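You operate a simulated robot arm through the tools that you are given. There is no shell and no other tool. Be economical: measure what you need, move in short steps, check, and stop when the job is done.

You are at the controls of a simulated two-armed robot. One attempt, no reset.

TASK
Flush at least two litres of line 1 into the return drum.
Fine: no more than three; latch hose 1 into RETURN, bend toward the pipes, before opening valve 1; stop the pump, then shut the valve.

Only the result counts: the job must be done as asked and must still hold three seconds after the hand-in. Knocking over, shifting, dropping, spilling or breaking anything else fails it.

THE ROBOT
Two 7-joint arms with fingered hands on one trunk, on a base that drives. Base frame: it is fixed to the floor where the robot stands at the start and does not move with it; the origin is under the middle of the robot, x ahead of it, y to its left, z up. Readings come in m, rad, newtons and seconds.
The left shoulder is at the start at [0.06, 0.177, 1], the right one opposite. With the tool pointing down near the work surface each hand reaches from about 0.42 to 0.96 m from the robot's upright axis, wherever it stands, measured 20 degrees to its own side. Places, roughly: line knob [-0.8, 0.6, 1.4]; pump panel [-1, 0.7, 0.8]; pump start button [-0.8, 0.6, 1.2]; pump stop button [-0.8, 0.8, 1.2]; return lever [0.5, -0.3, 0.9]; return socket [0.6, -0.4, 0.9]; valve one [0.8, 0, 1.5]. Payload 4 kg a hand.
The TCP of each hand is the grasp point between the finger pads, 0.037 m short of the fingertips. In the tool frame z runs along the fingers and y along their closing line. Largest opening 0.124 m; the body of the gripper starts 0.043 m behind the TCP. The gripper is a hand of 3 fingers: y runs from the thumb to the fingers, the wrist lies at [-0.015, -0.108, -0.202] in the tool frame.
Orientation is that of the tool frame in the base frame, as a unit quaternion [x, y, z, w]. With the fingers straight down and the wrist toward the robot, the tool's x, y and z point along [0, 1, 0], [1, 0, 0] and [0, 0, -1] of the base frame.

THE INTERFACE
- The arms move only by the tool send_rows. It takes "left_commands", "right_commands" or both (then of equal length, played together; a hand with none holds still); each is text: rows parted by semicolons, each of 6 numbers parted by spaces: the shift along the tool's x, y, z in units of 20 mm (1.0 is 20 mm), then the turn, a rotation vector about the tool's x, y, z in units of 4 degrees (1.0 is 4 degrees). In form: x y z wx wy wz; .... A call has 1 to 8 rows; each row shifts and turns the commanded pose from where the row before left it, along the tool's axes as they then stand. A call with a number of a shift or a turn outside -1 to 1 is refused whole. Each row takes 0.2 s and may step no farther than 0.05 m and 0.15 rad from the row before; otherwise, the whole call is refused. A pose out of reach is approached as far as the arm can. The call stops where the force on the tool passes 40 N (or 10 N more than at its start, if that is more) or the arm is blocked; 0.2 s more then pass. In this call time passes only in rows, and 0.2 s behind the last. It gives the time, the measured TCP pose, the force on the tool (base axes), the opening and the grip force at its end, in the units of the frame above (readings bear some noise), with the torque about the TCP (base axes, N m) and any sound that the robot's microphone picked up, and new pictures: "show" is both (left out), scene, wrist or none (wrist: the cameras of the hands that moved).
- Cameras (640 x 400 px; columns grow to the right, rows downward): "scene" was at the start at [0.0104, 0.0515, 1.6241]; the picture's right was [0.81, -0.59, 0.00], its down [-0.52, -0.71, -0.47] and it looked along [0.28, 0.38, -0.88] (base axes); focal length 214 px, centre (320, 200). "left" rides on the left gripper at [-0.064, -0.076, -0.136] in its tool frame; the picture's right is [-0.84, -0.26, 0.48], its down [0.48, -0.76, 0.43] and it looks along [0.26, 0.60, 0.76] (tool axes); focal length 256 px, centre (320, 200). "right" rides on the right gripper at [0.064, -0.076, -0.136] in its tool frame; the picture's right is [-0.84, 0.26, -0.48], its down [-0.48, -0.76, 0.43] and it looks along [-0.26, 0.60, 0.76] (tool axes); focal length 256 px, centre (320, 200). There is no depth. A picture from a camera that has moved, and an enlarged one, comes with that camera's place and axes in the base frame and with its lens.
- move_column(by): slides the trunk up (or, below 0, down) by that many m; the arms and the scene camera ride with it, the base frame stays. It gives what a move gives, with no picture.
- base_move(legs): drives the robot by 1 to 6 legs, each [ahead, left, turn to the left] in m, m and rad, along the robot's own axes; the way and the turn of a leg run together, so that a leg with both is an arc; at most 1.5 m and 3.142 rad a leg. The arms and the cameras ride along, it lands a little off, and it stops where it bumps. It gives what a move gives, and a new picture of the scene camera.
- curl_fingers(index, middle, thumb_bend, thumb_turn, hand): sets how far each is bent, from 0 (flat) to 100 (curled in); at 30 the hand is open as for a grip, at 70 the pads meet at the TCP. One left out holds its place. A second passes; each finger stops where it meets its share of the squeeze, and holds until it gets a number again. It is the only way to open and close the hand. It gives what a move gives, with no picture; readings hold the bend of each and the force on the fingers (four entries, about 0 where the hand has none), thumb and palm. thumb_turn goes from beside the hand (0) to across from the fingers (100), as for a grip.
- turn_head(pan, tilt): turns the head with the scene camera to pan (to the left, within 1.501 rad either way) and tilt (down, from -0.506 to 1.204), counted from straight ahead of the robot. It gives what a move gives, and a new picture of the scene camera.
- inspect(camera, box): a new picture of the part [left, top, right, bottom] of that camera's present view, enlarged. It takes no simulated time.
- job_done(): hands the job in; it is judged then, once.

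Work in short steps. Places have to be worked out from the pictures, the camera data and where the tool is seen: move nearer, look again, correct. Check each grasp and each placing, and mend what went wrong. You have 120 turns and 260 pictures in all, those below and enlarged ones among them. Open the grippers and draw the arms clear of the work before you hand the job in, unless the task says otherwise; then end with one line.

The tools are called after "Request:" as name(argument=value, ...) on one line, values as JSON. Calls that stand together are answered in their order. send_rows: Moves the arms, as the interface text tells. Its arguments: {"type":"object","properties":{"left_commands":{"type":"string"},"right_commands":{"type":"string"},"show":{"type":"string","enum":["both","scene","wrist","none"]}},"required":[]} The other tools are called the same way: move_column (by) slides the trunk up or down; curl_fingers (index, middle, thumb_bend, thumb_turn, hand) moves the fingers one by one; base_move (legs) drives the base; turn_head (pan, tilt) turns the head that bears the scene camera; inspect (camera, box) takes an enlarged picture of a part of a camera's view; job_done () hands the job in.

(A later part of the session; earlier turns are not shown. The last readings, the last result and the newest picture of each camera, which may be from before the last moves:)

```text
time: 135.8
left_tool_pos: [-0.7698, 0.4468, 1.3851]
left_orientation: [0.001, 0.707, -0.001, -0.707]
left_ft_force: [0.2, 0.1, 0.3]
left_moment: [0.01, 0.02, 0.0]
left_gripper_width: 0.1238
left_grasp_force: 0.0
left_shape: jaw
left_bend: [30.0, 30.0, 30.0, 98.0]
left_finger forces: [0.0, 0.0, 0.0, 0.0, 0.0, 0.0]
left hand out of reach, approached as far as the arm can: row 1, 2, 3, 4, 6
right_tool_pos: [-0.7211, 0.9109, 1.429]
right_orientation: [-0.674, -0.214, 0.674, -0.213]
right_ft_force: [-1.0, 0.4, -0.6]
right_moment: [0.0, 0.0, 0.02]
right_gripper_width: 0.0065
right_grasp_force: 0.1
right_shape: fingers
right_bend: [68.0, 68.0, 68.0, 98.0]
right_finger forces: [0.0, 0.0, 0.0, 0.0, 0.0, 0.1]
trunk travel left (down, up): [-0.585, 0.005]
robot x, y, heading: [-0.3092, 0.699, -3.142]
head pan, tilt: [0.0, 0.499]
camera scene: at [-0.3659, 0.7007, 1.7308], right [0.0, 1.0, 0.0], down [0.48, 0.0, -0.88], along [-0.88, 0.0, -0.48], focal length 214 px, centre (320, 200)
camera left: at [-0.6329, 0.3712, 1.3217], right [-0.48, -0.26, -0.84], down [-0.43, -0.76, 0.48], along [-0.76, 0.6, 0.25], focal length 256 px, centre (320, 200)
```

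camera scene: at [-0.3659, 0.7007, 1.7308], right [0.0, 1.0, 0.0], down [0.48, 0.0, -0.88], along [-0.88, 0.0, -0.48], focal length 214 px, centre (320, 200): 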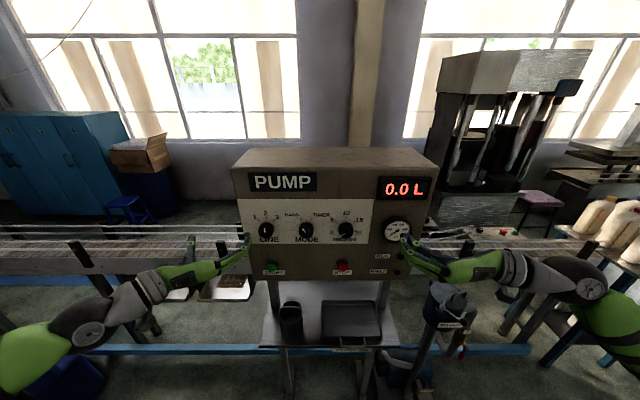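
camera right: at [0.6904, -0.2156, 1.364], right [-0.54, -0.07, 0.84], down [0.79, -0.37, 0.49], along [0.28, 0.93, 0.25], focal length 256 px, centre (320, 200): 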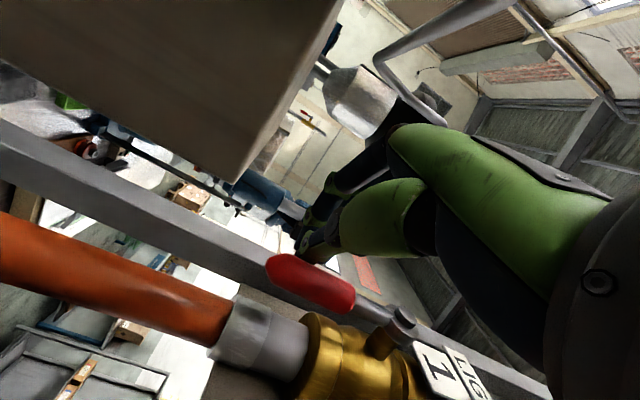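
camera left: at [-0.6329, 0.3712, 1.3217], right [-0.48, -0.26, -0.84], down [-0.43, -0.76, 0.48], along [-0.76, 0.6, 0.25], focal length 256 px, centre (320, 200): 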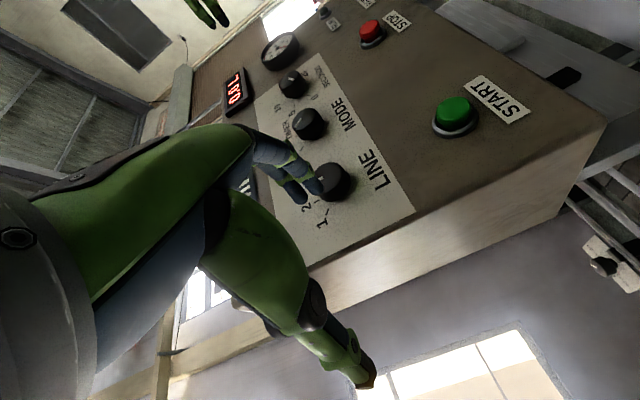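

Refined LINE knob front centre ≈(-0.845,0.552,1.370), diameter ~38 mm. Narrow the left hand's opening and bring it in front of the knob with a slight yaw.

Request:
curl_fingers(hand="left", index=46, middle=46, thumb_bend=46)

Request:
send_rows(left_commands="-0.15 0.83 0.2 -0.8 0 0;-0.15 0.83 0.2 -0.8 0 0;-0.15 0.83 0.2 -0.8 0 0;-0.15 0.83 0.2 -0.8 0 0;-0.15 0.83 0.2 -0.8 0 0", show="wrist")

Request:
inspect(camera="scene", box=[220, 170, 400, 290])

```text
time: 136.8
left_tool_pos: [-0.7688, 0.4456, 1.385]
left_orientation: [0.001, 0.707, 0.0, -0.707]
left_ft_force: [0.9, -0.3, 0.0]
left_moment: [0.02, 0.02, 0.01]
left_gripper_width: 0.0746
left_grasp_force: 0.0
left_shape: fingers
left_bend: [46.0, 46.0, 46.0, 98.0]
left_finger forces: [0.0, 0.0, 0.0, 0.0, 0.0, 0.0]
right_tool_pos: [-0.7209, 0.9095, 1.4294]
right_orientation: [-0.673, -0.214, 0.675, -0.212]
right_ft_force: [0.2, -0.5, 0.8]
right_moment: [-0.03, 0.01, 0.01]
right_gripper_width: 0.0067
right_grasp_force: 0.0
right_shape: fingers
right_bend: [68.0, 68.0, 68.0, 98.0]
right_finger forces: [0.1, 0.0, 0.0, 0.0, 0.0, 0.1]
trunk travel left (down, up): [-0.585, 0.005]
robot x, y, heading: [-0.3054, 0.7, -3.143]
head pan, tilt: [0.0, 0.499]
```

```text
time: 138.0
left_tool_pos: [-0.7815, 0.5299, 1.3698]
left_orientation: [-0.099, -0.7, -0.098, 0.7]
left_ft_force: [-0.9, 0.5, -0.3]
left_moment: [-0.01, -0.01, -0.01]
left_gripper_width: 0.0749
left_grasp_force: 0.1
left_shape: fingers
left_bend: [46.0, 46.0, 46.0, 98.0]
left_finger forces: [0.0, 0.0, 0.0, 0.0, 0.0, 0.1]
right_tool_pos: [-0.7213, 0.9105, 1.4277]
right_orientation: [0.674, 0.214, -0.674, 0.213]
right_ft_force: [-0.7, 0.1, -0.6]
right_moment: [0.03, 0.0, 0.01]
right_gripper_width: 0.0065
right_grasp_force: 0.1
right_shape: fingers
right_bend: [68.0, 68.0, 68.0, 98.0]
right_finger forces: [0.0, 0.1, 0.0, 0.0, 0.1, 0.0]
trunk travel left (down, up): [-0.585, 0.005]
robot x, y, heading: [-0.312, 0.6972, -3.143]
head pan, tilt: [0.0, 0.499]
camera left: at [-0.6703, 0.4202, 1.3062], right [-0.53, -0.11, -0.84], down [-0.63, -0.61, 0.48], along [-0.57, 0.78, 0.25], focal length 256 px, centre (320, 200)
```

left: 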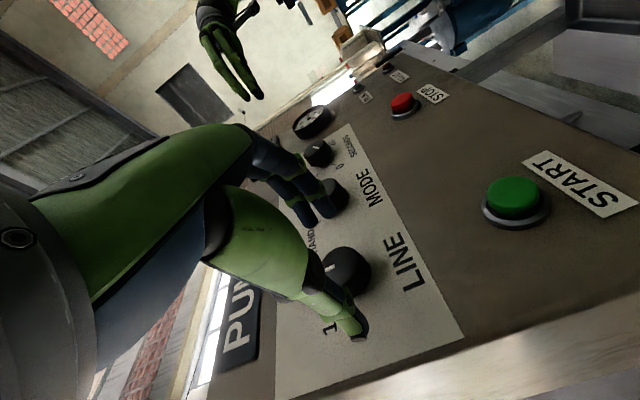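

```text
3.33 times, centred on (310, 230) of scene
camera zoom: at [-0.3661, 0.6997, 1.7308], right [0.0, 1.0, 0.0], down [0.48, 0.0, -0.88], along [-0.88, 0.0, -0.48], focal length 715 px, centre (353, 100)
```

zoom: 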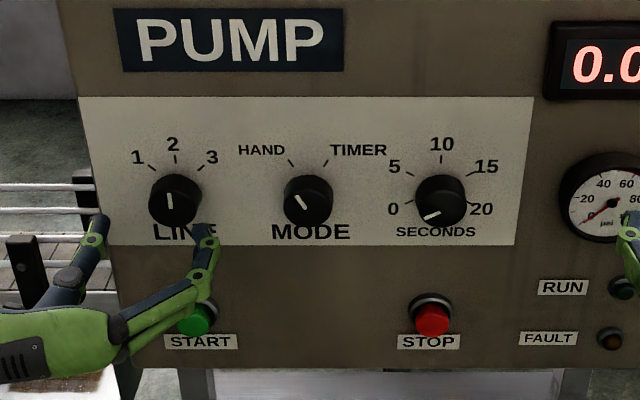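

Knob is between thumb and fingers. Advance 44 mm to straddle it.

Request:
send_rows(left_commands="0 0.15 0.74 0 0 0;0 0.15 0.74 0 0 0;0 0.12 0.74 0 0 0", show="wrist")

Request:
inspect(camera="scene", box=[220, 170, 400, 290])

```text
time: 138.8
left_tool_pos: [-0.8156, 0.5526, 1.3711]
left_orientation: [-0.1, -0.699, -0.099, 0.701]
left_ft_force: [29.5, -1.3, -0.6]
left_moment: [0.03, -0.18, 1.35]
left_gripper_width: 0.0783
left_grasp_force: 14.7
left_shape: fingers
left_bend: [46.0, 46.0, 46.0, 97.0]
left_finger forces: [0.1, 0.1, 0.0, 0.1, 30.5, 0.1]
right_tool_pos: [-0.7165, 0.9102, 1.4297]
right_orientation: [-0.673, -0.215, 0.676, -0.212]
right_ft_force: [-0.2, -0.6, 0.2]
right_moment: [0.04, -0.02, 0.01]
right_gripper_width: 0.0066
right_grasp_force: 0.0
right_shape: fingers
right_bend: [68.0, 68.0, 68.0, 98.0]
right_finger forces: [0.0, 0.0, 0.1, 0.0, 0.0, 0.0]
trunk travel left (down, up): [-0.585, 0.005]
robot x, y, heading: [-0.3032, 0.6991, -3.136]
head pan, tilt: [0.0, 0.499]
camera left: at [-0.7039, 0.4412, 1.3061], right [-0.54, -0.11, -0.84], down [-0.63, -0.61, 0.48], along [-0.56, 0.79, 0.26], focal length 256 px, centre (320, 200)
```

left: 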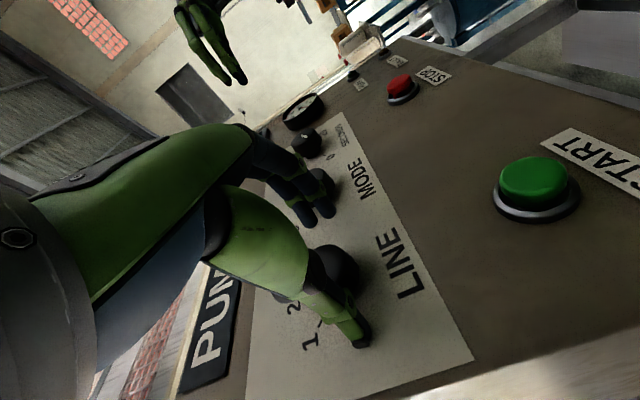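

```text
3.33 times, centred on (310, 230) of scene
camera zoom: at [-0.3599, 0.6998, 1.731], right [0.0, 1.0, 0.0], down [0.48, 0.0, -0.88], along [-0.88, 0.0, -0.48], focal length 715 px, centre (353, 100)
```

zoom: 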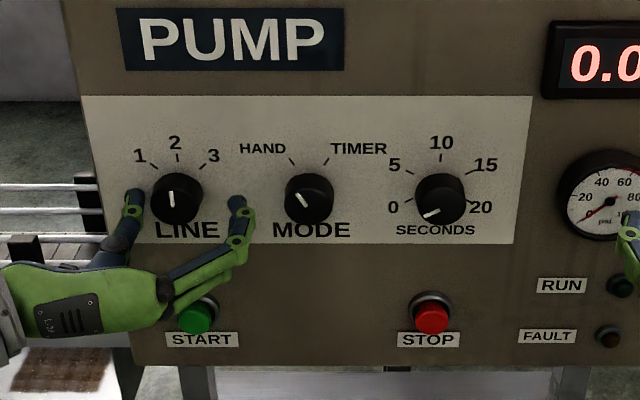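

The thumb tip touches the panel because of the yaw. Back off 12 mm and remove the yaw.

Request:
send_rows(left_commands="0 0 -0.6 0 0 0;0 0 0 1 0 0;0 0 0 1 0 0;0 0 0 1 0 0;0 0 0 1 0 0", show="wrist")

```text
time: 140.0
left_tool_pos: [-0.8138, 0.5472, 1.3725]
left_orientation: [0.0, 0.707, -0.001, -0.707]
left_ft_force: [0.1, 0.1, -0.5]
left_moment: [0.01, -0.02, -0.02]
left_gripper_width: 0.0745
left_grasp_force: 0.0
left_shape: fingers
left_bend: [46.0, 46.0, 46.0, 98.0]
left_finger forces: [0.0, 0.0, 0.1, 0.0, 0.1, 0.1]
left hand out of reach, approached as far as the arm can: row 5
right_tool_pos: [-0.7205, 0.9106, 1.4291]
right_orientation: [-0.674, -0.214, 0.674, -0.212]
right_ft_force: [0.5, -0.2, 0.3]
right_moment: [0.02, 0.0, -0.01]
right_gripper_width: 0.0067
right_grasp_force: 0.1
right_shape: fingers
right_bend: [68.0, 68.0, 68.0, 98.0]
right_finger forces: [0.0, 0.1, 0.0, 0.0, 0.0, 0.1]
trunk travel left (down, up): [-0.585, 0.005]
robot x, y, heading: [-0.3076, 0.7015, -3.141]
head pan, tilt: [0.0, 0.499]
camera left: at [-0.6761, 0.4716, 1.3081], right [-0.48, -0.26, -0.84], down [-0.44, -0.76, 0.48], along [-0.76, 0.6, 0.25], focal length 256 px, centre (320, 200)
```

left: 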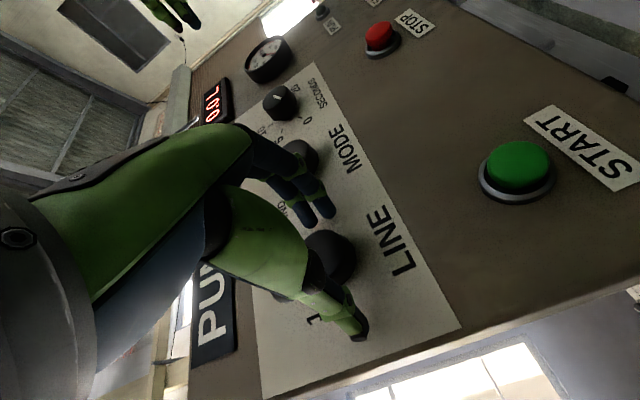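

Yaw is removed and the pose is reachable. Advance 8 mm, centre 4 mm right, and close on the knob.

Request:
send_rows(left_commands="-0.1 0.2 0.4 0 0 0", show="none")

Request:
curl_fingers(hand="left", index=66, middle=66, thumb_bend=66)

Request:
inspect(camera="scene", box=[230, 190, 330, 270])

Request:
inspect(camera="left", box=[200, 140, 460, 380])

```text
time: 140.4
left_tool_pos: [-0.8208, 0.5511, 1.3703]
left_orientation: [0.0, 0.707, 0.0, -0.707]
left_ft_force: [-0.1, 0.2, 1.2]
left_moment: [-0.01, 0.01, 0.03]
left_gripper_width: 0.0746
left_grasp_force: 0.0
left_shape: fingers
left_bend: [46.0, 46.0, 46.0, 98.0]
left_finger forces: [0.0, 0.1, 0.0, 0.0, 0.1, 0.0]
right_tool_pos: [-0.7221, 0.9117, 1.4291]
right_orientation: [-0.673, -0.214, 0.675, -0.213]
right_ft_force: [-0.1, 1.2, 0.0]
right_moment: [0.01, -0.02, 0.0]
right_gripper_width: 0.0066
right_grasp_force: 0.0
right_shape: fingers
right_bend: [68.0, 68.0, 68.0, 98.0]
right_finger forces: [0.1, 0.0, 0.0, 0.1, 0.0, 0.0]
trunk travel left (down, up): [-0.585, 0.005]
robot x, y, heading: [-0.3087, 0.7023, -3.14]
head pan, tilt: [0.0, 0.499]
```

```text
time: 141.4
left_tool_pos: [-0.8211, 0.5502, 1.3712]
left_orientation: [0.0, -0.707, 0.0, 0.707]
left_ft_force: [5.3, -2.4, 1.5]
left_moment: [0.01, 0.07, -0.22]
left_gripper_width: 0.0376
left_grasp_force: 17.6
left_shape: fingers
left_bend: [61.0, 59.0, 60.0, 96.0]
left_finger forces: [5.8, 9.8, 0.0, 0.0, 18.8, 0.0]
right_tool_pos: [-0.7191, 0.91, 1.4295]
right_orientation: [-0.673, -0.215, 0.675, -0.212]
right_ft_force: [0.1, 0.1, 0.4]
right_moment: [-0.01, -0.02, 0.01]
right_gripper_width: 0.0065
right_grasp_force: 0.1
right_shape: fingers
right_bend: [68.0, 68.0, 68.0, 98.0]
right_finger forces: [0.0, 0.1, 0.0, 0.0, 0.0, 0.1]
trunk travel left (down, up): [-0.585, 0.005]
robot x, y, heading: [-0.3084, 0.6999, -3.142]
head pan, tilt: [0.0, 0.499]
```

```text
5.00 times, centred on (280, 230) of scene
camera zoom: at [-0.3644, 0.6995, 1.7309], right [0.0, 1.0, 0.0], down [0.48, 0.0, -0.88], along [-0.88, 0.0, -0.48], focal length 1072 px, centre (520, 50)
```

zoom: 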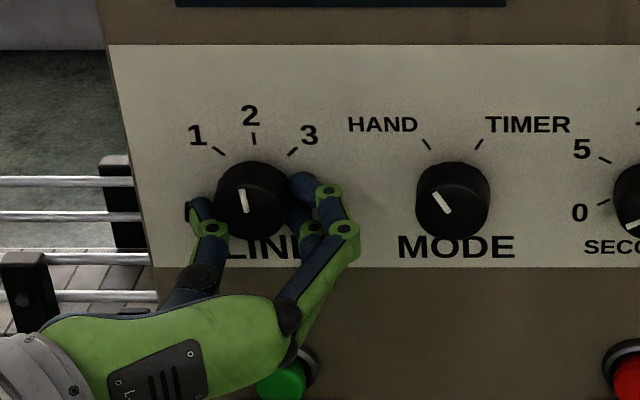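

```text
1.67 times, centred on (330, 260) of left
camera zoom: at [-0.6829, 0.475, 1.306], right [-0.48, -0.26, -0.84], down [-0.43, -0.76, 0.48], along [-0.76, 0.6, 0.26], focal length 427 px, centre (303, 100)
```

zoom: 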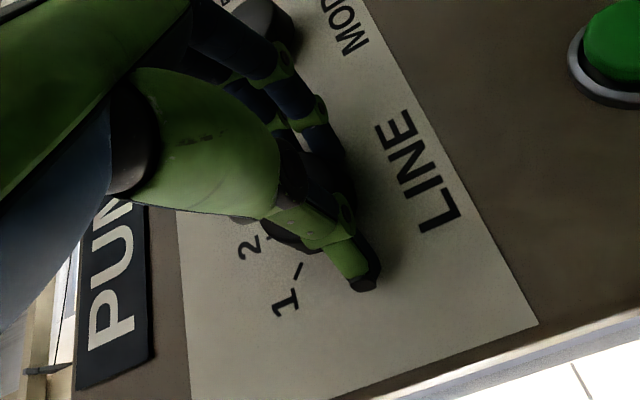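

Knob gripped at 17 N. Rotate counter-clockwise 32° first.

Request:
send_rows(left_commands="0 0 0 0 0 -1;0 0 0 0 0 -1;0 0 0 0 0 -1;0 0 0 0 0 -1;0 0 0 0 0 -1;0 0 0 0 0 -1;0 0 0 0 0 -1;0 0 0 0 0 -1", show="none")

Request:
inspect(camera="scene", box=[230, 190, 330, 270])

```text
time: 142.3
left_tool_pos: [-0.8204, 0.5505, 1.3713]
left_orientation: [-0.081, 0.705, 0.087, -0.699]
left_ft_force: [22.6, -1.1, -3.7]
left_moment: [0.0, -0.15, -0.07]
left_gripper_width: 0.0376
left_grasp_force: 24.2
left_shape: fingers
left_bend: [61.0, 59.0, 60.0, 94.0]
left_finger forces: [6.7, 10.1, 0.0, 0.0, 31.2, 0.0]
left hand out of reach, approached as far as the arm can: row 3, 4
right_tool_pos: [-0.7173, 0.909, 1.4295]
right_orientation: [-0.673, -0.216, 0.675, -0.212]
right_ft_force: [0.2, -0.6, 0.0]
right_moment: [-0.01, 0.01, -0.04]
right_gripper_width: 0.0065
right_grasp_force: 0.1
right_shape: fingers
right_bend: [68.0, 68.0, 68.0, 98.0]
right_finger forces: [0.1, 0.1, 0.1, 0.0, 0.0, 0.1]
trunk travel left (down, up): [-0.585, 0.005]
robot x, y, heading: [-0.3066, 0.6996, -3.144]
head pan, tilt: [0.0, 0.499]
stopped in row 4 (left hand): the force on the tool passed its limit at 43 N (the readings are from after the stop); the commanded pose is now the measured one
```

```text
5.00 times, centred on (280, 230) of scene
camera zoom: at [-0.3611, 0.6987, 1.7311], right [0.0, 1.0, 0.0], down [0.48, 0.0, -0.88], along [-0.88, 0.0, -0.48], focal length 1072 px, centre (520, 50)
```

zoom: 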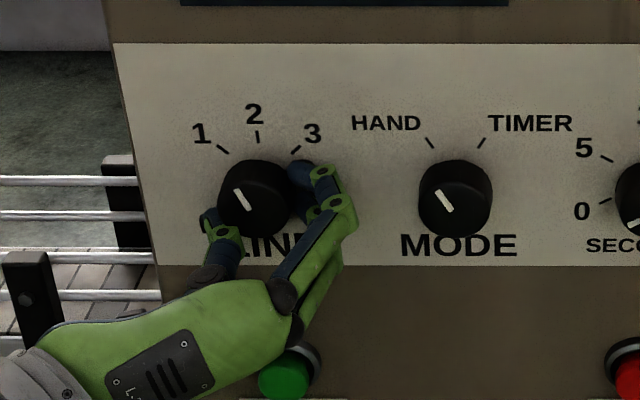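

The knob turned ~23° before the thumb pressed on the panel and the arm hit its limit. Release, re-index the hand clockwise, and regrip.

Request:
curl_fingers(hand="left", index=46, middle=46, thumb_bend=46)

Request:
send_rows(left_commands="0 0 -0.4 0 0 0;0 0 0 0 0 1;0 0 0 0 0 1;0 0 0 0 0 1;0 0 0 0 0 1;0 0 0 0 0 1;0 0 0 0 0 1;0 0 0 0 0 1", show="none")

Request:
inspect(camera="scene", box=[230, 190, 330, 270])

```text
time: 143.3
left_tool_pos: [-0.8244, 0.5512, 1.3717]
left_orientation: [-0.083, 0.705, 0.086, -0.699]
left_ft_force: [13.4, -4.7, -0.2]
left_moment: [0.05, 0.09, -0.32]
left_gripper_width: 0.0691
left_grasp_force: 7.2
left_shape: fingers
left_bend: [48.0, 47.0, 46.0, 97.0]
left_finger forces: [9.0, 4.7, 0.0, 0.0, 0.1, 0.0]
right_tool_pos: [-0.7192, 0.9099, 1.4294]
right_orientation: [-0.674, -0.214, 0.675, -0.212]
right_ft_force: [0.2, 0.2, 0.2]
right_moment: [0.02, -0.01, 0.01]
right_gripper_width: 0.0065
right_grasp_force: 0.0
right_shape: fingers
right_bend: [68.0, 68.0, 68.0, 98.0]
right_finger forces: [0.0, 0.1, 0.0, 0.0, 0.0, 0.1]
trunk travel left (down, up): [-0.585, 0.005]
robot x, y, heading: [-0.3064, 0.6999, -3.14]
head pan, tilt: [0.0, 0.499]
```

```text
time: 145.1
left_tool_pos: [-0.824, 0.5532, 1.3716]
left_orientation: [0.09, 0.704, -0.086, -0.699]
left_ft_force: [12.4, 1.2, 2.6]
left_moment: [0.14, -0.09, -0.58]
left_gripper_width: 0.0756
left_grasp_force: 6.5
left_shape: fingers
left_bend: [45.0, 46.0, 46.0, 97.0]
left_finger forces: [7.8, 4.7, 0.0, 0.1, 0.4, 0.1]
left hand out of reach, approached as far as the arm can: row 1
right_tool_pos: [-0.7198, 0.9102, 1.4296]
right_orientation: [-0.673, -0.214, 0.675, -0.213]
right_ft_force: [0.1, -0.7, 0.3]
right_moment: [0.01, 0.02, 0.0]
right_gripper_width: 0.0065
right_grasp_force: 0.1
right_shape: fingers
right_bend: [68.0, 68.0, 68.0, 98.0]
right_finger forces: [0.0, 0.1, 0.0, 0.0, 0.0, 0.0]
trunk travel left (down, up): [-0.585, 0.005]
robot x, y, heading: [-0.3073, 0.6999, -3.144]
head pan, tilt: [0.0, 0.499]
```

```text
5.00 times, centred on (280, 230) of scene
camera zoom: at [-0.3629, 0.7002, 1.7309], right [0.0, 1.0, 0.0], down [0.48, 0.0, -0.88], along [-0.88, 0.0, -0.48], focal length 1072 px, centre (520, 50)
```

zoom: 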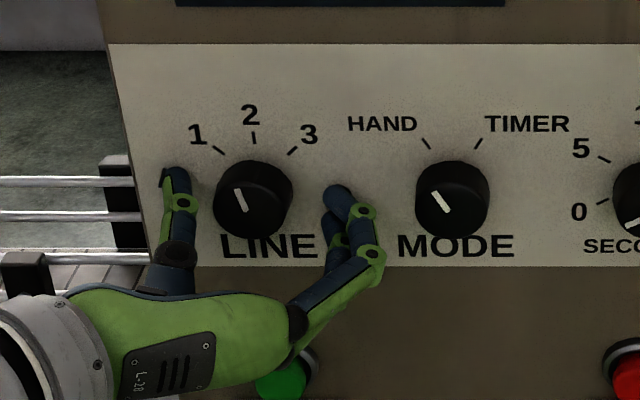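

Knob is still near 2. Back off the panel a few mm and rotate further clockwise before regripping.

Request:
send_rows(left_commands="0 0 -0.4 0 0 0;0 0 0 0 0 1;0 0 0 0 0 1;0 0 0 0 0 1;0 0 0 0 0 1;0 0 0 0 0 1", show="none")

Request:
inspect(camera="scene", box=[230, 190, 330, 270])

```text
time: 146.5
left_tool_pos: [-0.8182, 0.5513, 1.3705]
left_orientation: [0.212, 0.678, -0.207, -0.673]
left_ft_force: [-0.1, 0.0, -0.1]
left_moment: [-0.02, 0.01, 0.01]
left_gripper_width: 0.0748
left_grasp_force: 0.1
left_shape: fingers
left_bend: [46.0, 46.0, 46.0, 98.0]
left_finger forces: [0.0, 0.0, 0.0, 0.1, 0.1, 0.0]
right_tool_pos: [-0.7194, 0.9105, 1.4285]
right_orientation: [-0.674, -0.214, 0.675, -0.212]
right_ft_force: [0.0, 0.3, 0.3]
right_moment: [0.01, 0.01, -0.02]
right_gripper_width: 0.007
right_grasp_force: 0.1
right_shape: fingers
right_bend: [68.0, 68.0, 68.0, 98.0]
right_finger forces: [0.0, 0.1, 0.0, 0.0, 0.1, 0.1]
trunk travel left (down, up): [-0.585, 0.005]
robot x, y, heading: [-0.3051, 0.7029, -3.145]
head pan, tilt: [0.0, 0.499]
```

```text
5.00 times, centred on (280, 230) of scene
camera zoom: at [-0.365, 0.7001, 1.7309], right [0.0, 1.0, 0.0], down [0.48, 0.0, -0.88], along [-0.88, 0.0, -0.48], focal length 1072 px, centre (520, 50)
```

zoom: 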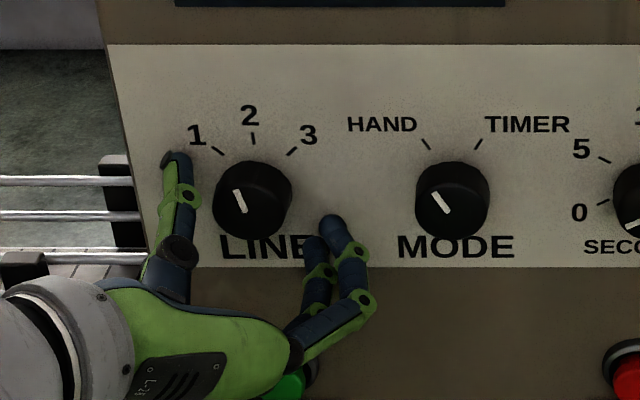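

Now grip and turn counter-clockwise from this wound-up pose.

Request:
curl_fingers(hand="left", index=68, middle=68, thumb_bend=68)

Request:
send_rows(left_commands="0 0 0 0 0 -1;0 0 0 0 0 -1;0 0 0 0 0 -1;0 0 0 0 0 -1;0 0 0 0 0 -1;0 0 0 0 0 -1;0 0 0 0 0 -1;0 0 0 0 0 -1", show="none")

Request:
inspect(camera="scene", box=[230, 190, 330, 270])

```text
time: 147.5
left_tool_pos: [-0.8176, 0.5505, 1.3725]
left_orientation: [0.211, 0.677, -0.206, -0.674]
left_ft_force: [3.3, -5.8, 9.6]
left_moment: [0.01, 0.09, -0.17]
left_gripper_width: 0.0376
left_grasp_force: 21.2
left_shape: fingers
left_bend: [62.0, 61.0, 60.0, 96.0]
left_finger forces: [6.1, 12.0, 0.1, 0.0, 25.0, 0.1]
right_tool_pos: [-0.7189, 0.9096, 1.4291]
right_orientation: [-0.673, -0.214, 0.675, -0.213]
right_ft_force: [0.4, 0.6, 0.2]
right_moment: [0.0, 0.0, 0.01]
right_gripper_width: 0.0065
right_grasp_force: 0.1
right_shape: fingers
right_bend: [68.0, 68.0, 68.0, 98.0]
right_finger forces: [0.0, 0.0, 0.0, 0.1, 0.1, 0.1]
trunk travel left (down, up): [-0.585, 0.005]
robot x, y, heading: [-0.3017, 0.7062, -3.141]
head pan, tilt: [0.0, 0.499]
```

```text
time: 149.3
left_tool_pos: [-0.818, 0.5521, 1.3709]
left_orientation: [0.016, 0.711, -0.013, -0.703]
left_ft_force: [5.9, -3.0, 1.3]
left_moment: [-0.31, -0.03, -0.37]
left_gripper_width: 0.0371
left_grasp_force: 21.8
left_shape: fingers
left_bend: [62.0, 60.0, 60.0, 98.0]
left_finger forces: [8.7, 13.7, 0.0, 0.1, 21.0, 0.0]
right_tool_pos: [-0.7199, 0.9088, 1.4294]
right_orientation: [-0.674, -0.214, 0.675, -0.212]
right_ft_force: [-0.7, 0.3, -0.2]
right_moment: [-0.04, -0.04, 0.02]
right_gripper_width: 0.0068
right_grasp_force: 0.1
right_shape: fingers
right_bend: [68.0, 68.0, 68.0, 98.0]
right_finger forces: [0.1, 0.1, 0.0, 0.1, 0.1, 0.0]
trunk travel left (down, up): [-0.585, 0.005]
robot x, y, heading: [-0.3094, 0.6995, -3.143]
head pan, tilt: [0.0, 0.499]
```

```text
5.00 times, centred on (280, 230) of scene
camera zoom: at [-0.3641, 0.6993, 1.7308], right [0.0, 1.0, 0.0], down [0.48, 0.0, -0.88], along [-0.88, 0.0, -0.48], focal length 1072 px, centre (520, 50)
```

zoom: 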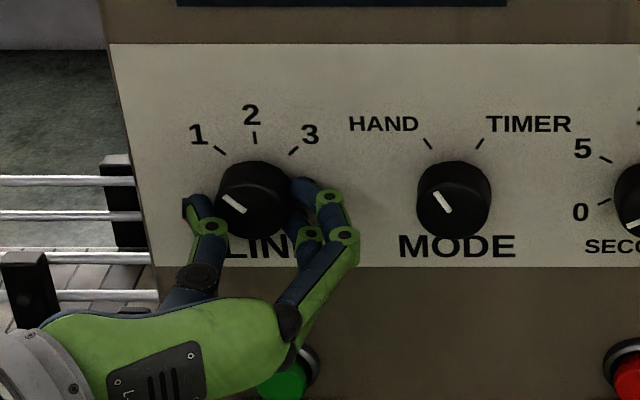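

The mark now appears to have turned by about 37°, at 1. Release and back off to check.

Request:
curl_fingers(hand="left", index=46, middle=46, thumb_bend=46)

Request:
send_rows(left_commands="0 0 -1 0 0 0;0 0 -1 0 0 0;0 0 -1 0 0 0", show="none")

Request:
inspect(camera="scene", box=[230, 190, 330, 270])

```text
time: 150.3
left_tool_pos: [-0.8187, 0.5504, 1.3708]
left_orientation: [0.017, 0.71, -0.013, -0.704]
left_ft_force: [0.8, -0.2, -0.5]
left_moment: [-0.04, 0.01, 0.01]
left_gripper_width: 0.0744
left_grasp_force: 0.1
left_shape: fingers
left_bend: [46.0, 46.0, 46.0, 98.0]
left_finger forces: [0.0, 0.0, 0.0, 0.0, 0.0, 0.1]
right_tool_pos: [-0.7207, 0.9091, 1.4293]
right_orientation: [-0.674, -0.215, 0.675, -0.212]
right_ft_force: [0.4, 1.1, -0.6]
right_moment: [0.01, -0.01, 0.02]
right_gripper_width: 0.0064
right_grasp_force: 0.1
right_shape: fingers
right_bend: [68.0, 68.0, 68.0, 98.0]
right_finger forces: [0.0, 0.1, 0.0, 0.0, 0.0, 0.1]
trunk travel left (down, up): [-0.585, 0.005]
robot x, y, heading: [-0.3054, 0.6987, -3.141]
head pan, tilt: [0.0, 0.499]
```

```text
time: 151.1
left_tool_pos: [-0.7873, 0.5478, 1.3971]
left_orientation: [0.017, 0.71, -0.013, -0.704]
left_ft_force: [-0.2, -0.5, 0.7]
left_moment: [-0.03, -0.01, 0.02]
left_gripper_width: 0.0743
left_grasp_force: 0.0
left_shape: fingers
left_bend: [46.0, 46.0, 46.0, 98.0]
left_finger forces: [0.0, 0.0, 0.0, 0.1, 0.0, 0.1]
left hand out of reach, approached as far as the arm can: row 1, 2, 3
right_tool_pos: [-0.7194, 0.9095, 1.4304]
right_orientation: [-0.674, -0.214, 0.675, -0.211]
right_ft_force: [-0.1, -0.9, 0.4]
right_moment: [-0.04, -0.01, 0.01]
right_gripper_width: 0.0068
right_grasp_force: 0.1
right_shape: fingers
right_bend: [68.0, 68.0, 68.0, 98.0]
right_finger forces: [0.0, 0.0, 0.0, 0.0, 0.0, 0.0]
trunk travel left (down, up): [-0.585, 0.005]
robot x, y, heading: [-0.3069, 0.6972, -3.14]
head pan, tilt: [0.0, 0.499]
```

```text
5.00 times, centred on (280, 230) of scene
camera zoom: at [-0.3645, 0.6995, 1.7309], right [0.0, 1.0, 0.0], down [0.48, 0.0, -0.88], along [-0.88, 0.0, -0.48], focal length 1072 px, centre (520, 50)
```

zoom: 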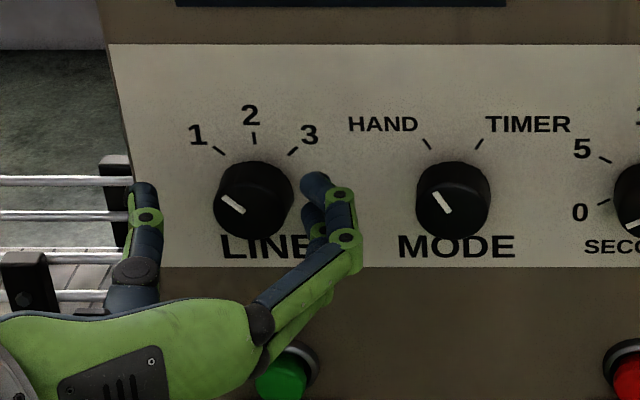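

The mark points toward 1. Verify from the left wrist camera.

Request:
inspect(camera="left", box=[220, 140, 480, 380])

```text
1.67 times, centred on (350, 260) of left
camera zoom: at [-0.6503, 0.4685, 1.3372], right [-0.48, -0.29, -0.83], down [-0.44, -0.74, 0.51], along [-0.76, 0.61, 0.22], focal length 427 px, centre (270, 100)
```

zoom: 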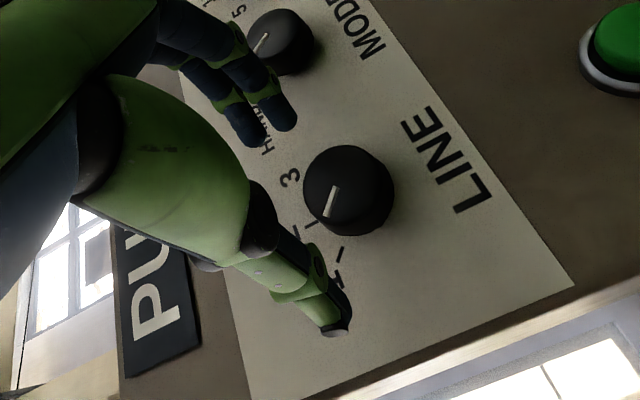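

LINE mark aligns with tick 1. Now bring the closed right hand in front of STOP so I can stop quickly.

Request:
send_rows(right_commands="0.995 0.285 0.6 0 0 0;0.995 0.285 0.6 0 0 0;0.995 0.285 0.6 0 0 0;0.995 0.285 0.6 0 0 0;0.995 0.285 0.6 0 0 0", show="none")

Request:
send_rows(right_commands="0.995 0.285 0.6 0 0 0;0.995 0.285 0.6 0 0 0;0.995 0.285 0.6 0 0 0;0.995 0.285 0.6 0 0 0;0.995 0.285 0.5 0 0 0", show="both")

Request:
inspect(camera="scene", box=[220, 190, 420, 310])

```text
time: 152.3
left_tool_pos: [-0.7884, 0.5482, 1.3957]
left_orientation: [0.018, 0.71, -0.013, -0.704]
left_ft_force: [0.2, 0.0, -0.6]
left_moment: [0.02, 0.01, -0.01]
left_gripper_width: 0.0743
left_grasp_force: 0.2
left_shape: fingers
left_bend: [46.0, 46.0, 46.0, 98.0]
left_finger forces: [0.1, 0.1, 0.1, 0.0, 0.0, 0.1]
right_tool_pos: [-0.7524, 0.8529, 1.3292]
right_orientation: [0.675, 0.215, -0.674, 0.212]
right_ft_force: [-0.7, -0.4, 0.9]
right_moment: [0.04, -0.01, 0.05]
right_gripper_width: 0.0066
right_grasp_force: 0.0
right_shape: fingers
right_bend: [68.0, 68.0, 68.0, 98.0]
right_finger forces: [0.0, 0.0, 0.0, 0.0, 0.0, 0.0]
trunk travel left (down, up): [-0.585, 0.005]
robot x, y, heading: [-0.3051, 0.704, -3.137]
head pan, tilt: [0.0, 0.499]
```

```text
time: 153.5
left_tool_pos: [-0.7891, 0.5467, 1.3962]
left_orientation: [0.017, 0.711, -0.012, -0.703]
left_ft_force: [-0.5, 0.1, -0.3]
left_moment: [-0.01, -0.01, 0.0]
left_gripper_width: 0.0746
left_grasp_force: 0.2
left_shape: fingers
left_bend: [46.0, 46.0, 46.0, 98.0]
left_finger forces: [0.0, 0.0, 0.0, 0.0, 0.0, 0.0]
right_tool_pos: [-0.7849, 0.7931, 1.2298]
right_orientation: [-0.673, -0.214, 0.675, -0.212]
right_ft_force: [0.0, -0.2, 0.6]
right_moment: [0.0, -0.01, 0.0]
right_gripper_width: 0.0064
right_grasp_force: 0.1
right_shape: fingers
right_bend: [68.0, 68.0, 68.0, 98.0]
right_finger forces: [0.0, 0.0, 0.1, 0.1, 0.0, 0.0]
trunk travel left (down, up): [-0.585, 0.005]
robot x, y, heading: [-0.3085, 0.7016, -3.141]
head pan, tilt: [0.0, 0.499]
camera scene: at [-0.3654, 0.6998, 1.7309], right [0.0, 1.0, 0.0], down [0.48, 0.0, -0.88], along [-0.88, 0.0, -0.48], focal length 214 px, centre (320, 200)
camera right: at [-0.7182, 0.9343, 1.166], right [0.54, 0.07, 0.84], down [-0.79, 0.37, 0.49], along [-0.28, -0.93, 0.25], focal length 256 px, centre (320, 200)
```

scene: 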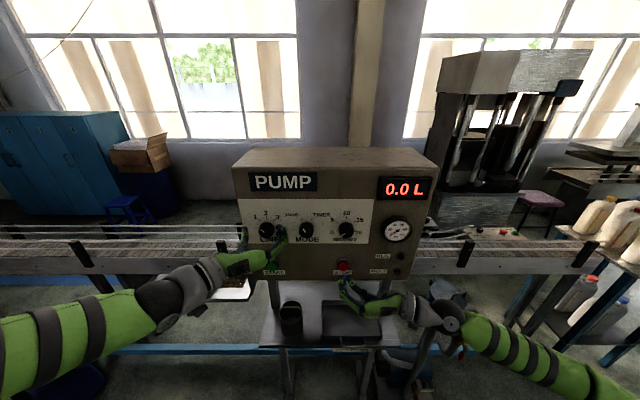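
right: 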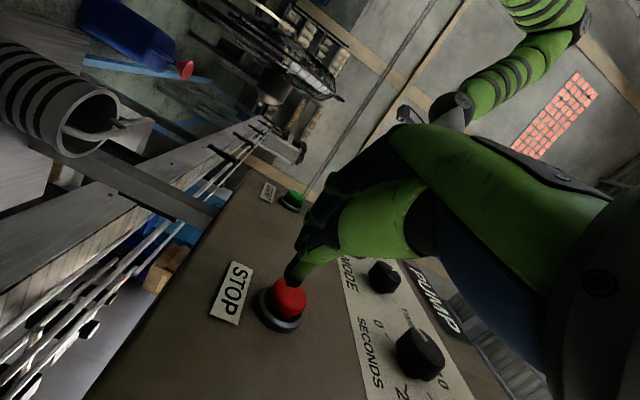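

```text
3.20 times, centred on (320, 250) of scene
camera zoom: at [-0.3654, 0.6998, 1.7309], right [0.0, 1.0, 0.0], down [0.48, 0.0, -0.88], along [-0.88, 0.0, -0.48], focal length 686 px, centre (320, 40)
```

zoom: 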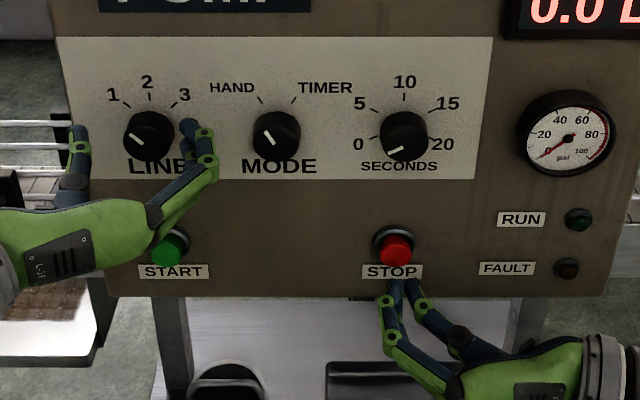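

STOP front is at ≈(-0.848,0.773,1.234) and the right fingertips are aligned, 33 mm away. Move the right hand 15 mm closer; close the left fingers and lower them toward START.

Request:
send_rows(right_commands="0 -0.43 0.61 0 0 0", left_commands="0 0 -0.8 0 0 0", show="none")

Request:
curl_fingers(hand="left", index=68, middle=68, thumb_bend=68)

Request:
send_rows(left_commands="-1 0 0 0 0 0;-1 0 0 0 0 0;-1 0 0 0 0 0;-1 0 0 0 0 0;-1 0 0 0 0 0;-1 0 0 0 0 0;-1 0 0 0 0 0;-1 0 0 0 0 0", show="both")

Request:
inspect(camera="scene", box=[220, 190, 420, 310])

```text
time: 153.9
left_tool_pos: [-0.7809, 0.5479, 1.4059]
left_orientation: [0.018, 0.711, -0.012, -0.703]
left_ft_force: [-0.8, -0.6, -0.6]
left_moment: [0.01, 0.01, 0.02]
left_gripper_width: 0.0744
left_grasp_force: 0.1
left_shape: fingers
left_bend: [46.0, 46.0, 46.0, 98.0]
left_finger forces: [0.0, 0.0, 0.0, 0.0, 0.1, 0.0]
left hand out of reach, approached as far as the arm can: row 1
right_tool_pos: [-0.7994, 0.7961, 1.2313]
right_orientation: [-0.674, -0.214, 0.675, -0.212]
right_ft_force: [0.3, -0.2, -0.6]
right_moment: [-0.02, -0.02, 0.01]
right_gripper_width: 0.0066
right_grasp_force: 0.1
right_shape: fingers
right_bend: [68.0, 68.0, 68.0, 98.0]
right_finger forces: [0.0, 0.0, 0.1, 0.1, 0.0, 0.0]
trunk travel left (down, up): [-0.585, 0.005]
robot x, y, heading: [-0.3079, 0.7019, -3.144]
head pan, tilt: [0.0, 0.499]
```

```text
time: 154.9
left_tool_pos: [-0.7805, 0.5459, 1.4053]
left_orientation: [0.017, 0.709, -0.012, -0.705]
left_ft_force: [0.9, 0.4, 0.7]
left_moment: [0.02, 0.0, -0.03]
left_gripper_width: 0.0069
left_grasp_force: 0.1
left_shape: fingers
left_bend: [68.0, 68.0, 68.0, 98.0]
left_finger forces: [0.0, 0.1, 0.1, 0.0, 0.0, 0.0]
right_tool_pos: [-0.7998, 0.7953, 1.23]
right_orientation: [-0.674, -0.215, 0.674, -0.212]
right_ft_force: [0.9, 0.0, 0.1]
right_moment: [-0.06, -0.01, 0.0]
right_gripper_width: 0.0067
right_grasp_force: 0.1
right_shape: fingers
right_bend: [68.0, 68.0, 68.0, 98.0]
right_finger forces: [0.0, 0.0, 0.0, 0.1, 0.0, 0.0]
trunk travel left (down, up): [-0.585, 0.005]
robot x, y, heading: [-0.3081, 0.7018, -3.135]
head pan, tilt: [0.0, 0.499]
```

```text
time: 155.7
left_tool_pos: [-0.7974, 0.5446, 1.3785]
left_orientation: [-0.021, -0.704, 0.009, 0.71]
left_ft_force: [31.8, 1.8, 10.7]
left_moment: [-0.09, 0.41, 0.12]
left_gripper_width: 0.0066
left_grasp_force: 16.4
left_shape: fingers
left_bend: [69.0, 68.0, 68.0, 100.0]
left_finger forces: [7.0, 2.5, 0.0, 0.0, 23.1, 0.0]
left hand out of reach, approached as far as the arm can: row 1, 2, 3
right_tool_pos: [-0.7944, 0.7946, 1.2322]
right_orientation: [-0.672, -0.215, 0.676, -0.213]
right_ft_force: [-0.1, 0.3, -0.7]
right_moment: [-0.01, 0.0, 0.01]
right_gripper_width: 0.0062
right_grasp_force: 0.0
right_shape: fingers
right_bend: [68.0, 68.0, 68.0, 98.0]
right_finger forces: [0.0, 0.1, 0.1, 0.1, 0.1, 0.1]
trunk travel left (down, up): [-0.585, 0.005]
robot x, y, heading: [-0.3035, 0.6981, -3.145]
head pan, tilt: [0.0, 0.499]
stopped in row 3 (left hand): the force on the tool passed its limit at 50 N (the readings are from after the stop); the commanded pose is now the measured one
camera scene: at [-0.3573, 0.6996, 1.7312], right [0.0, 1.0, 0.0], down [0.48, 0.0, -0.88], along [-0.88, 0.0, -0.48], focal length 214 px, centre (320, 200)
camera left: at [-0.6615, 0.4641, 1.3166], right [-0.49, -0.28, -0.82], down [-0.44, -0.73, 0.52], along [-0.75, 0.62, 0.24], focal length 256 px, centre (320, 200)
```

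scene: 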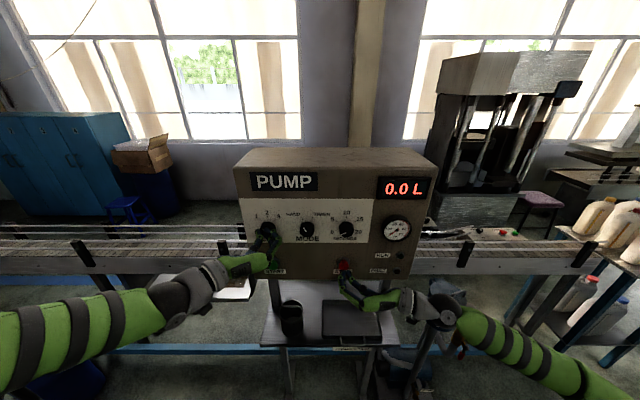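
left: 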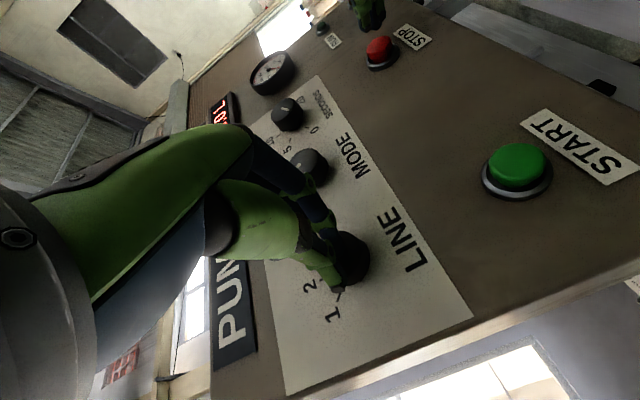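

```text
3.20 times, centred on (320, 250) of scene
camera zoom: at [-0.3573, 0.6996, 1.7312], right [0.0, 1.0, 0.0], down [0.48, 0.0, -0.88], along [-0.88, 0.0, -0.48], focal length 686 px, centre (320, 40)
```

zoom: 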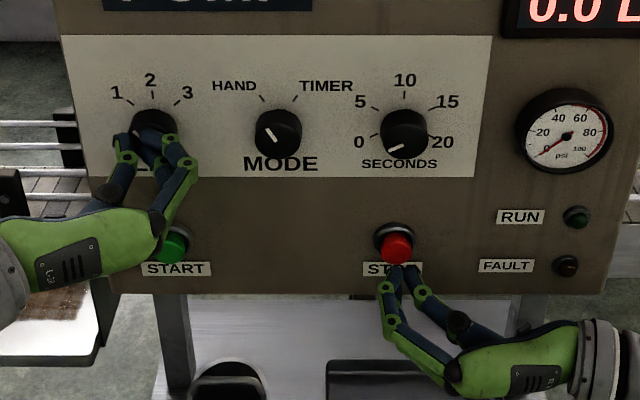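

The left arm, too close to its limit, drifted into the knob. Back the base 0.06 m to free it, then recheck the knob.

Request:
base_move(legs=[[-0.06, 0, 0]])

Request:
send_rows(left_commands="0 -0.5 -0.3 -1 0 0;0 -0.5 -0.3 -1 0 0;0 -0.5 -0.3 -1 0 0;0 -0.5 -0.3 -1 0 0;0 -0.5 0 -1 0 0", show="none")

Request:
inspect(camera="scene", box=[220, 180, 420, 300])

Request:
inspect(camera="left", box=[220, 140, 620, 400])

```text
time: 156.7
left_tool_pos: [-0.7422, 0.5429, 1.3744]
left_orientation: [0.019, 0.707, -0.01, -0.707]
left_ft_force: [-0.1, 0.1, 0.2]
left_moment: [0.02, -0.04, 0.02]
left_gripper_width: 0.0069
left_grasp_force: 0.1
left_shape: fingers
left_bend: [68.0, 68.0, 68.0, 98.0]
left_finger forces: [0.1, 0.0, 0.0, 0.0, 0.0, 0.0]
right_tool_pos: [-0.737, 0.7954, 1.2315]
right_orientation: [-0.673, -0.216, 0.675, -0.212]
right_ft_force: [0.7, -0.4, 0.3]
right_moment: [0.03, 0.0, -0.01]
right_gripper_width: 0.0066
right_grasp_force: 0.1
right_shape: fingers
right_bend: [68.0, 68.0, 68.0, 98.0]
right_finger forces: [0.0, 0.1, 0.0, 0.0, 0.1, 0.0]
trunk travel left (down, up): [-0.585, 0.005]
robot x, y, heading: [-0.2487, 0.698, -3.143]
head pan, tilt: [0.0, 0.499]
camera scene: at [-0.3018, 0.6999, 1.731], right [0.0, 1.0, 0.0], down [0.48, 0.0, -0.88], along [-0.88, 0.0, -0.48], focal length 214 px, centre (320, 200)
```

scene: 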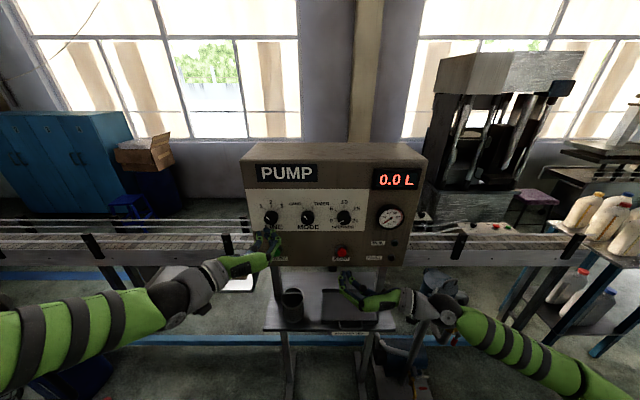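

```text
time: 157.9
left_tool_pos: [-0.7291, 0.4914, 1.3781]
left_orientation: [0.142, 0.7, 0.113, -0.691]
left_ft_force: [0.2, 0.3, -0.8]
left_moment: [0.06, 0.01, -0.02]
left_gripper_width: 0.0068
left_grasp_force: 0.0
left_shape: fingers
left_bend: [68.0, 68.0, 68.0, 98.0]
left_finger forces: [0.0, 0.0, 0.0, 0.0, 0.0, 0.0]
right_tool_pos: [-0.7384, 0.7963, 1.2308]
right_orientation: [0.674, 0.214, -0.674, 0.212]
right_ft_force: [-0.8, 0.4, 0.3]
right_moment: [-0.01, -0.02, 0.0]
right_gripper_width: 0.0064
right_grasp_force: 0.0
right_shape: fingers
right_bend: [68.0, 68.0, 68.0, 98.0]
right_finger forces: [0.0, 0.0, 0.0, 0.0, 0.1, 0.0]
trunk travel left (down, up): [-0.585, 0.005]
robot x, y, heading: [-0.2455, 0.6989, -3.139]
head pan, tilt: [0.0, 0.499]
```

```text
3.20 times, centred on (320, 240) of scene
camera zoom: at [-0.3049, 0.6997, 1.7308], right [0.0, 1.0, 0.0], down [0.48, 0.0, -0.88], along [-0.88, 0.0, -0.48], focal length 686 px, centre (320, 72)
```

zoom: 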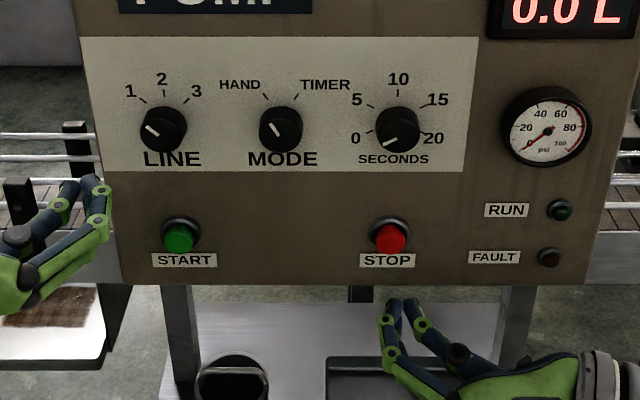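

```text
1.54 times, centred on (420, 270) of left
camera zoom: at [-0.6264, 0.3697, 1.3183], right [-0.54, -0.1, -0.83], down [-0.68, -0.54, 0.5], along [-0.5, 0.84, 0.22], focal length 394 px, centre (166, 92)
```

zoom: 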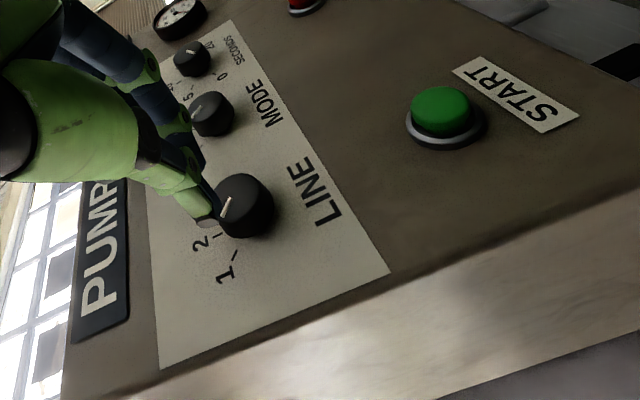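

LINE still at 1. Move the left fingertips to in front of START and the right back near STOP.

Request:
send_rows(left_commands="-0.9 0.16 0.2 0 0 0;-0.9 0.16 0.2 0 0 0;-0.9 0.16 0.3 0 0 0;-0.9 0.16 0.4 0 0 0;-0.9 0.16 0.5 0 0 0;-0.9 0.16 0.5 0 0 0;-0.9 0.16 0.6 0 0 0;-0.9 0.16 0.6 0 0 0", right_commands="0 -0.57 0.82 0 0 0;0 -0.57 0.82 0 0 0;0 -0.57 0.82 0 0 0;0 0 0 0 0 0;0 0 0 0 0 0;0 0 0 0 0 0;0 0 0 0 0 0;0 0 0 0 0 0", show="none")

Request:
inspect(camera="left", box=[160, 100, 640, 400])

Request:
inspect(camera="scene", box=[220, 180, 420, 300])

Request:
inspect(camera="right", box=[160, 140, 480, 400])

```text
time: 159.7
left_tool_pos: [-0.7801, 0.5296, 1.23]
left_orientation: [0.141, 0.699, 0.113, -0.692]
left_ft_force: [-0.1, 0.4, -0.2]
left_moment: [0.04, -0.03, -0.01]
left_gripper_width: 0.007
left_grasp_force: 0.1
left_shape: fingers
left_bend: [68.0, 68.0, 68.0, 98.0]
left_finger forces: [0.0, 0.1, 0.0, 0.1, 0.0, 0.0]
right_tool_pos: [-0.7984, 0.795, 1.2307]
right_orientation: [-0.674, -0.214, 0.674, -0.213]
right_ft_force: [-0.2, 0.9, 0.4]
right_moment: [0.02, 0.0, 0.0]
right_gripper_width: 0.0065
right_grasp_force: 0.0
right_shape: fingers
right_bend: [68.0, 68.0, 68.0, 98.0]
right_finger forces: [0.0, 0.0, 0.1, 0.0, 0.0, 0.1]
trunk travel left (down, up): [-0.585, 0.005]
robot x, y, heading: [-0.2451, 0.7002, -3.145]
head pan, tilt: [0.0, 0.499]
```

```text
1.33 times, centred on (400, 250) of left
camera zoom: at [-0.679, 0.4089, 1.1716], right [-0.54, -0.1, -0.83], down [-0.68, -0.54, 0.51], along [-0.5, 0.84, 0.22], focal length 341 px, centre (213, 133)
```

zoom: 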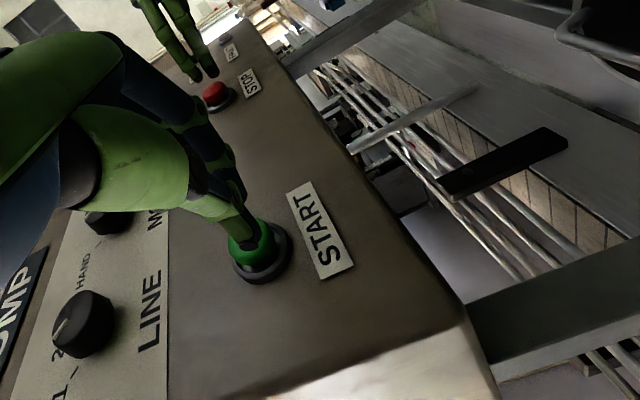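

```text
3.20 times, centred on (320, 240) of scene
camera zoom: at [-0.3052, 0.6999, 1.7308], right [0.0, 1.0, 0.0], down [0.48, 0.0, -0.88], along [-0.88, 0.0, -0.48], focal length 686 px, centre (320, 72)
```

zoom: 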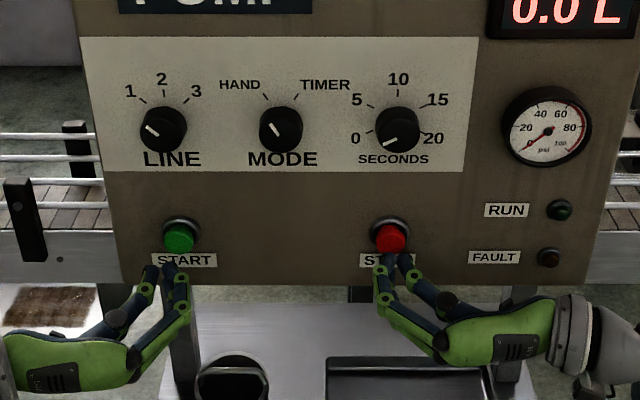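

```text
1.54 times, centred on (320, 270) of right
camera zoom: at [-0.7319, 0.9347, 1.1667], right [0.54, 0.07, 0.84], down [-0.79, 0.37, 0.48], along [-0.28, -0.93, 0.25], focal length 394 px, centre (320, 92)
```

zoom: 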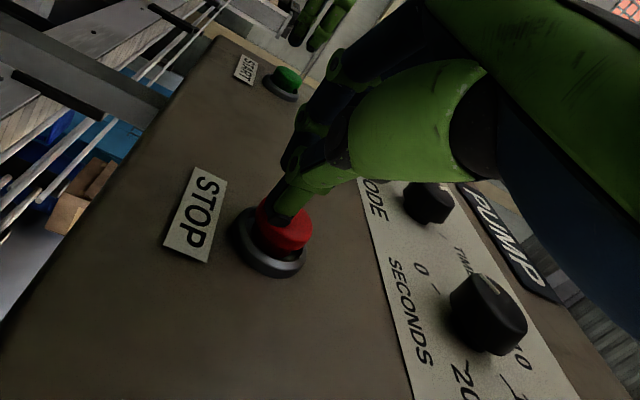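

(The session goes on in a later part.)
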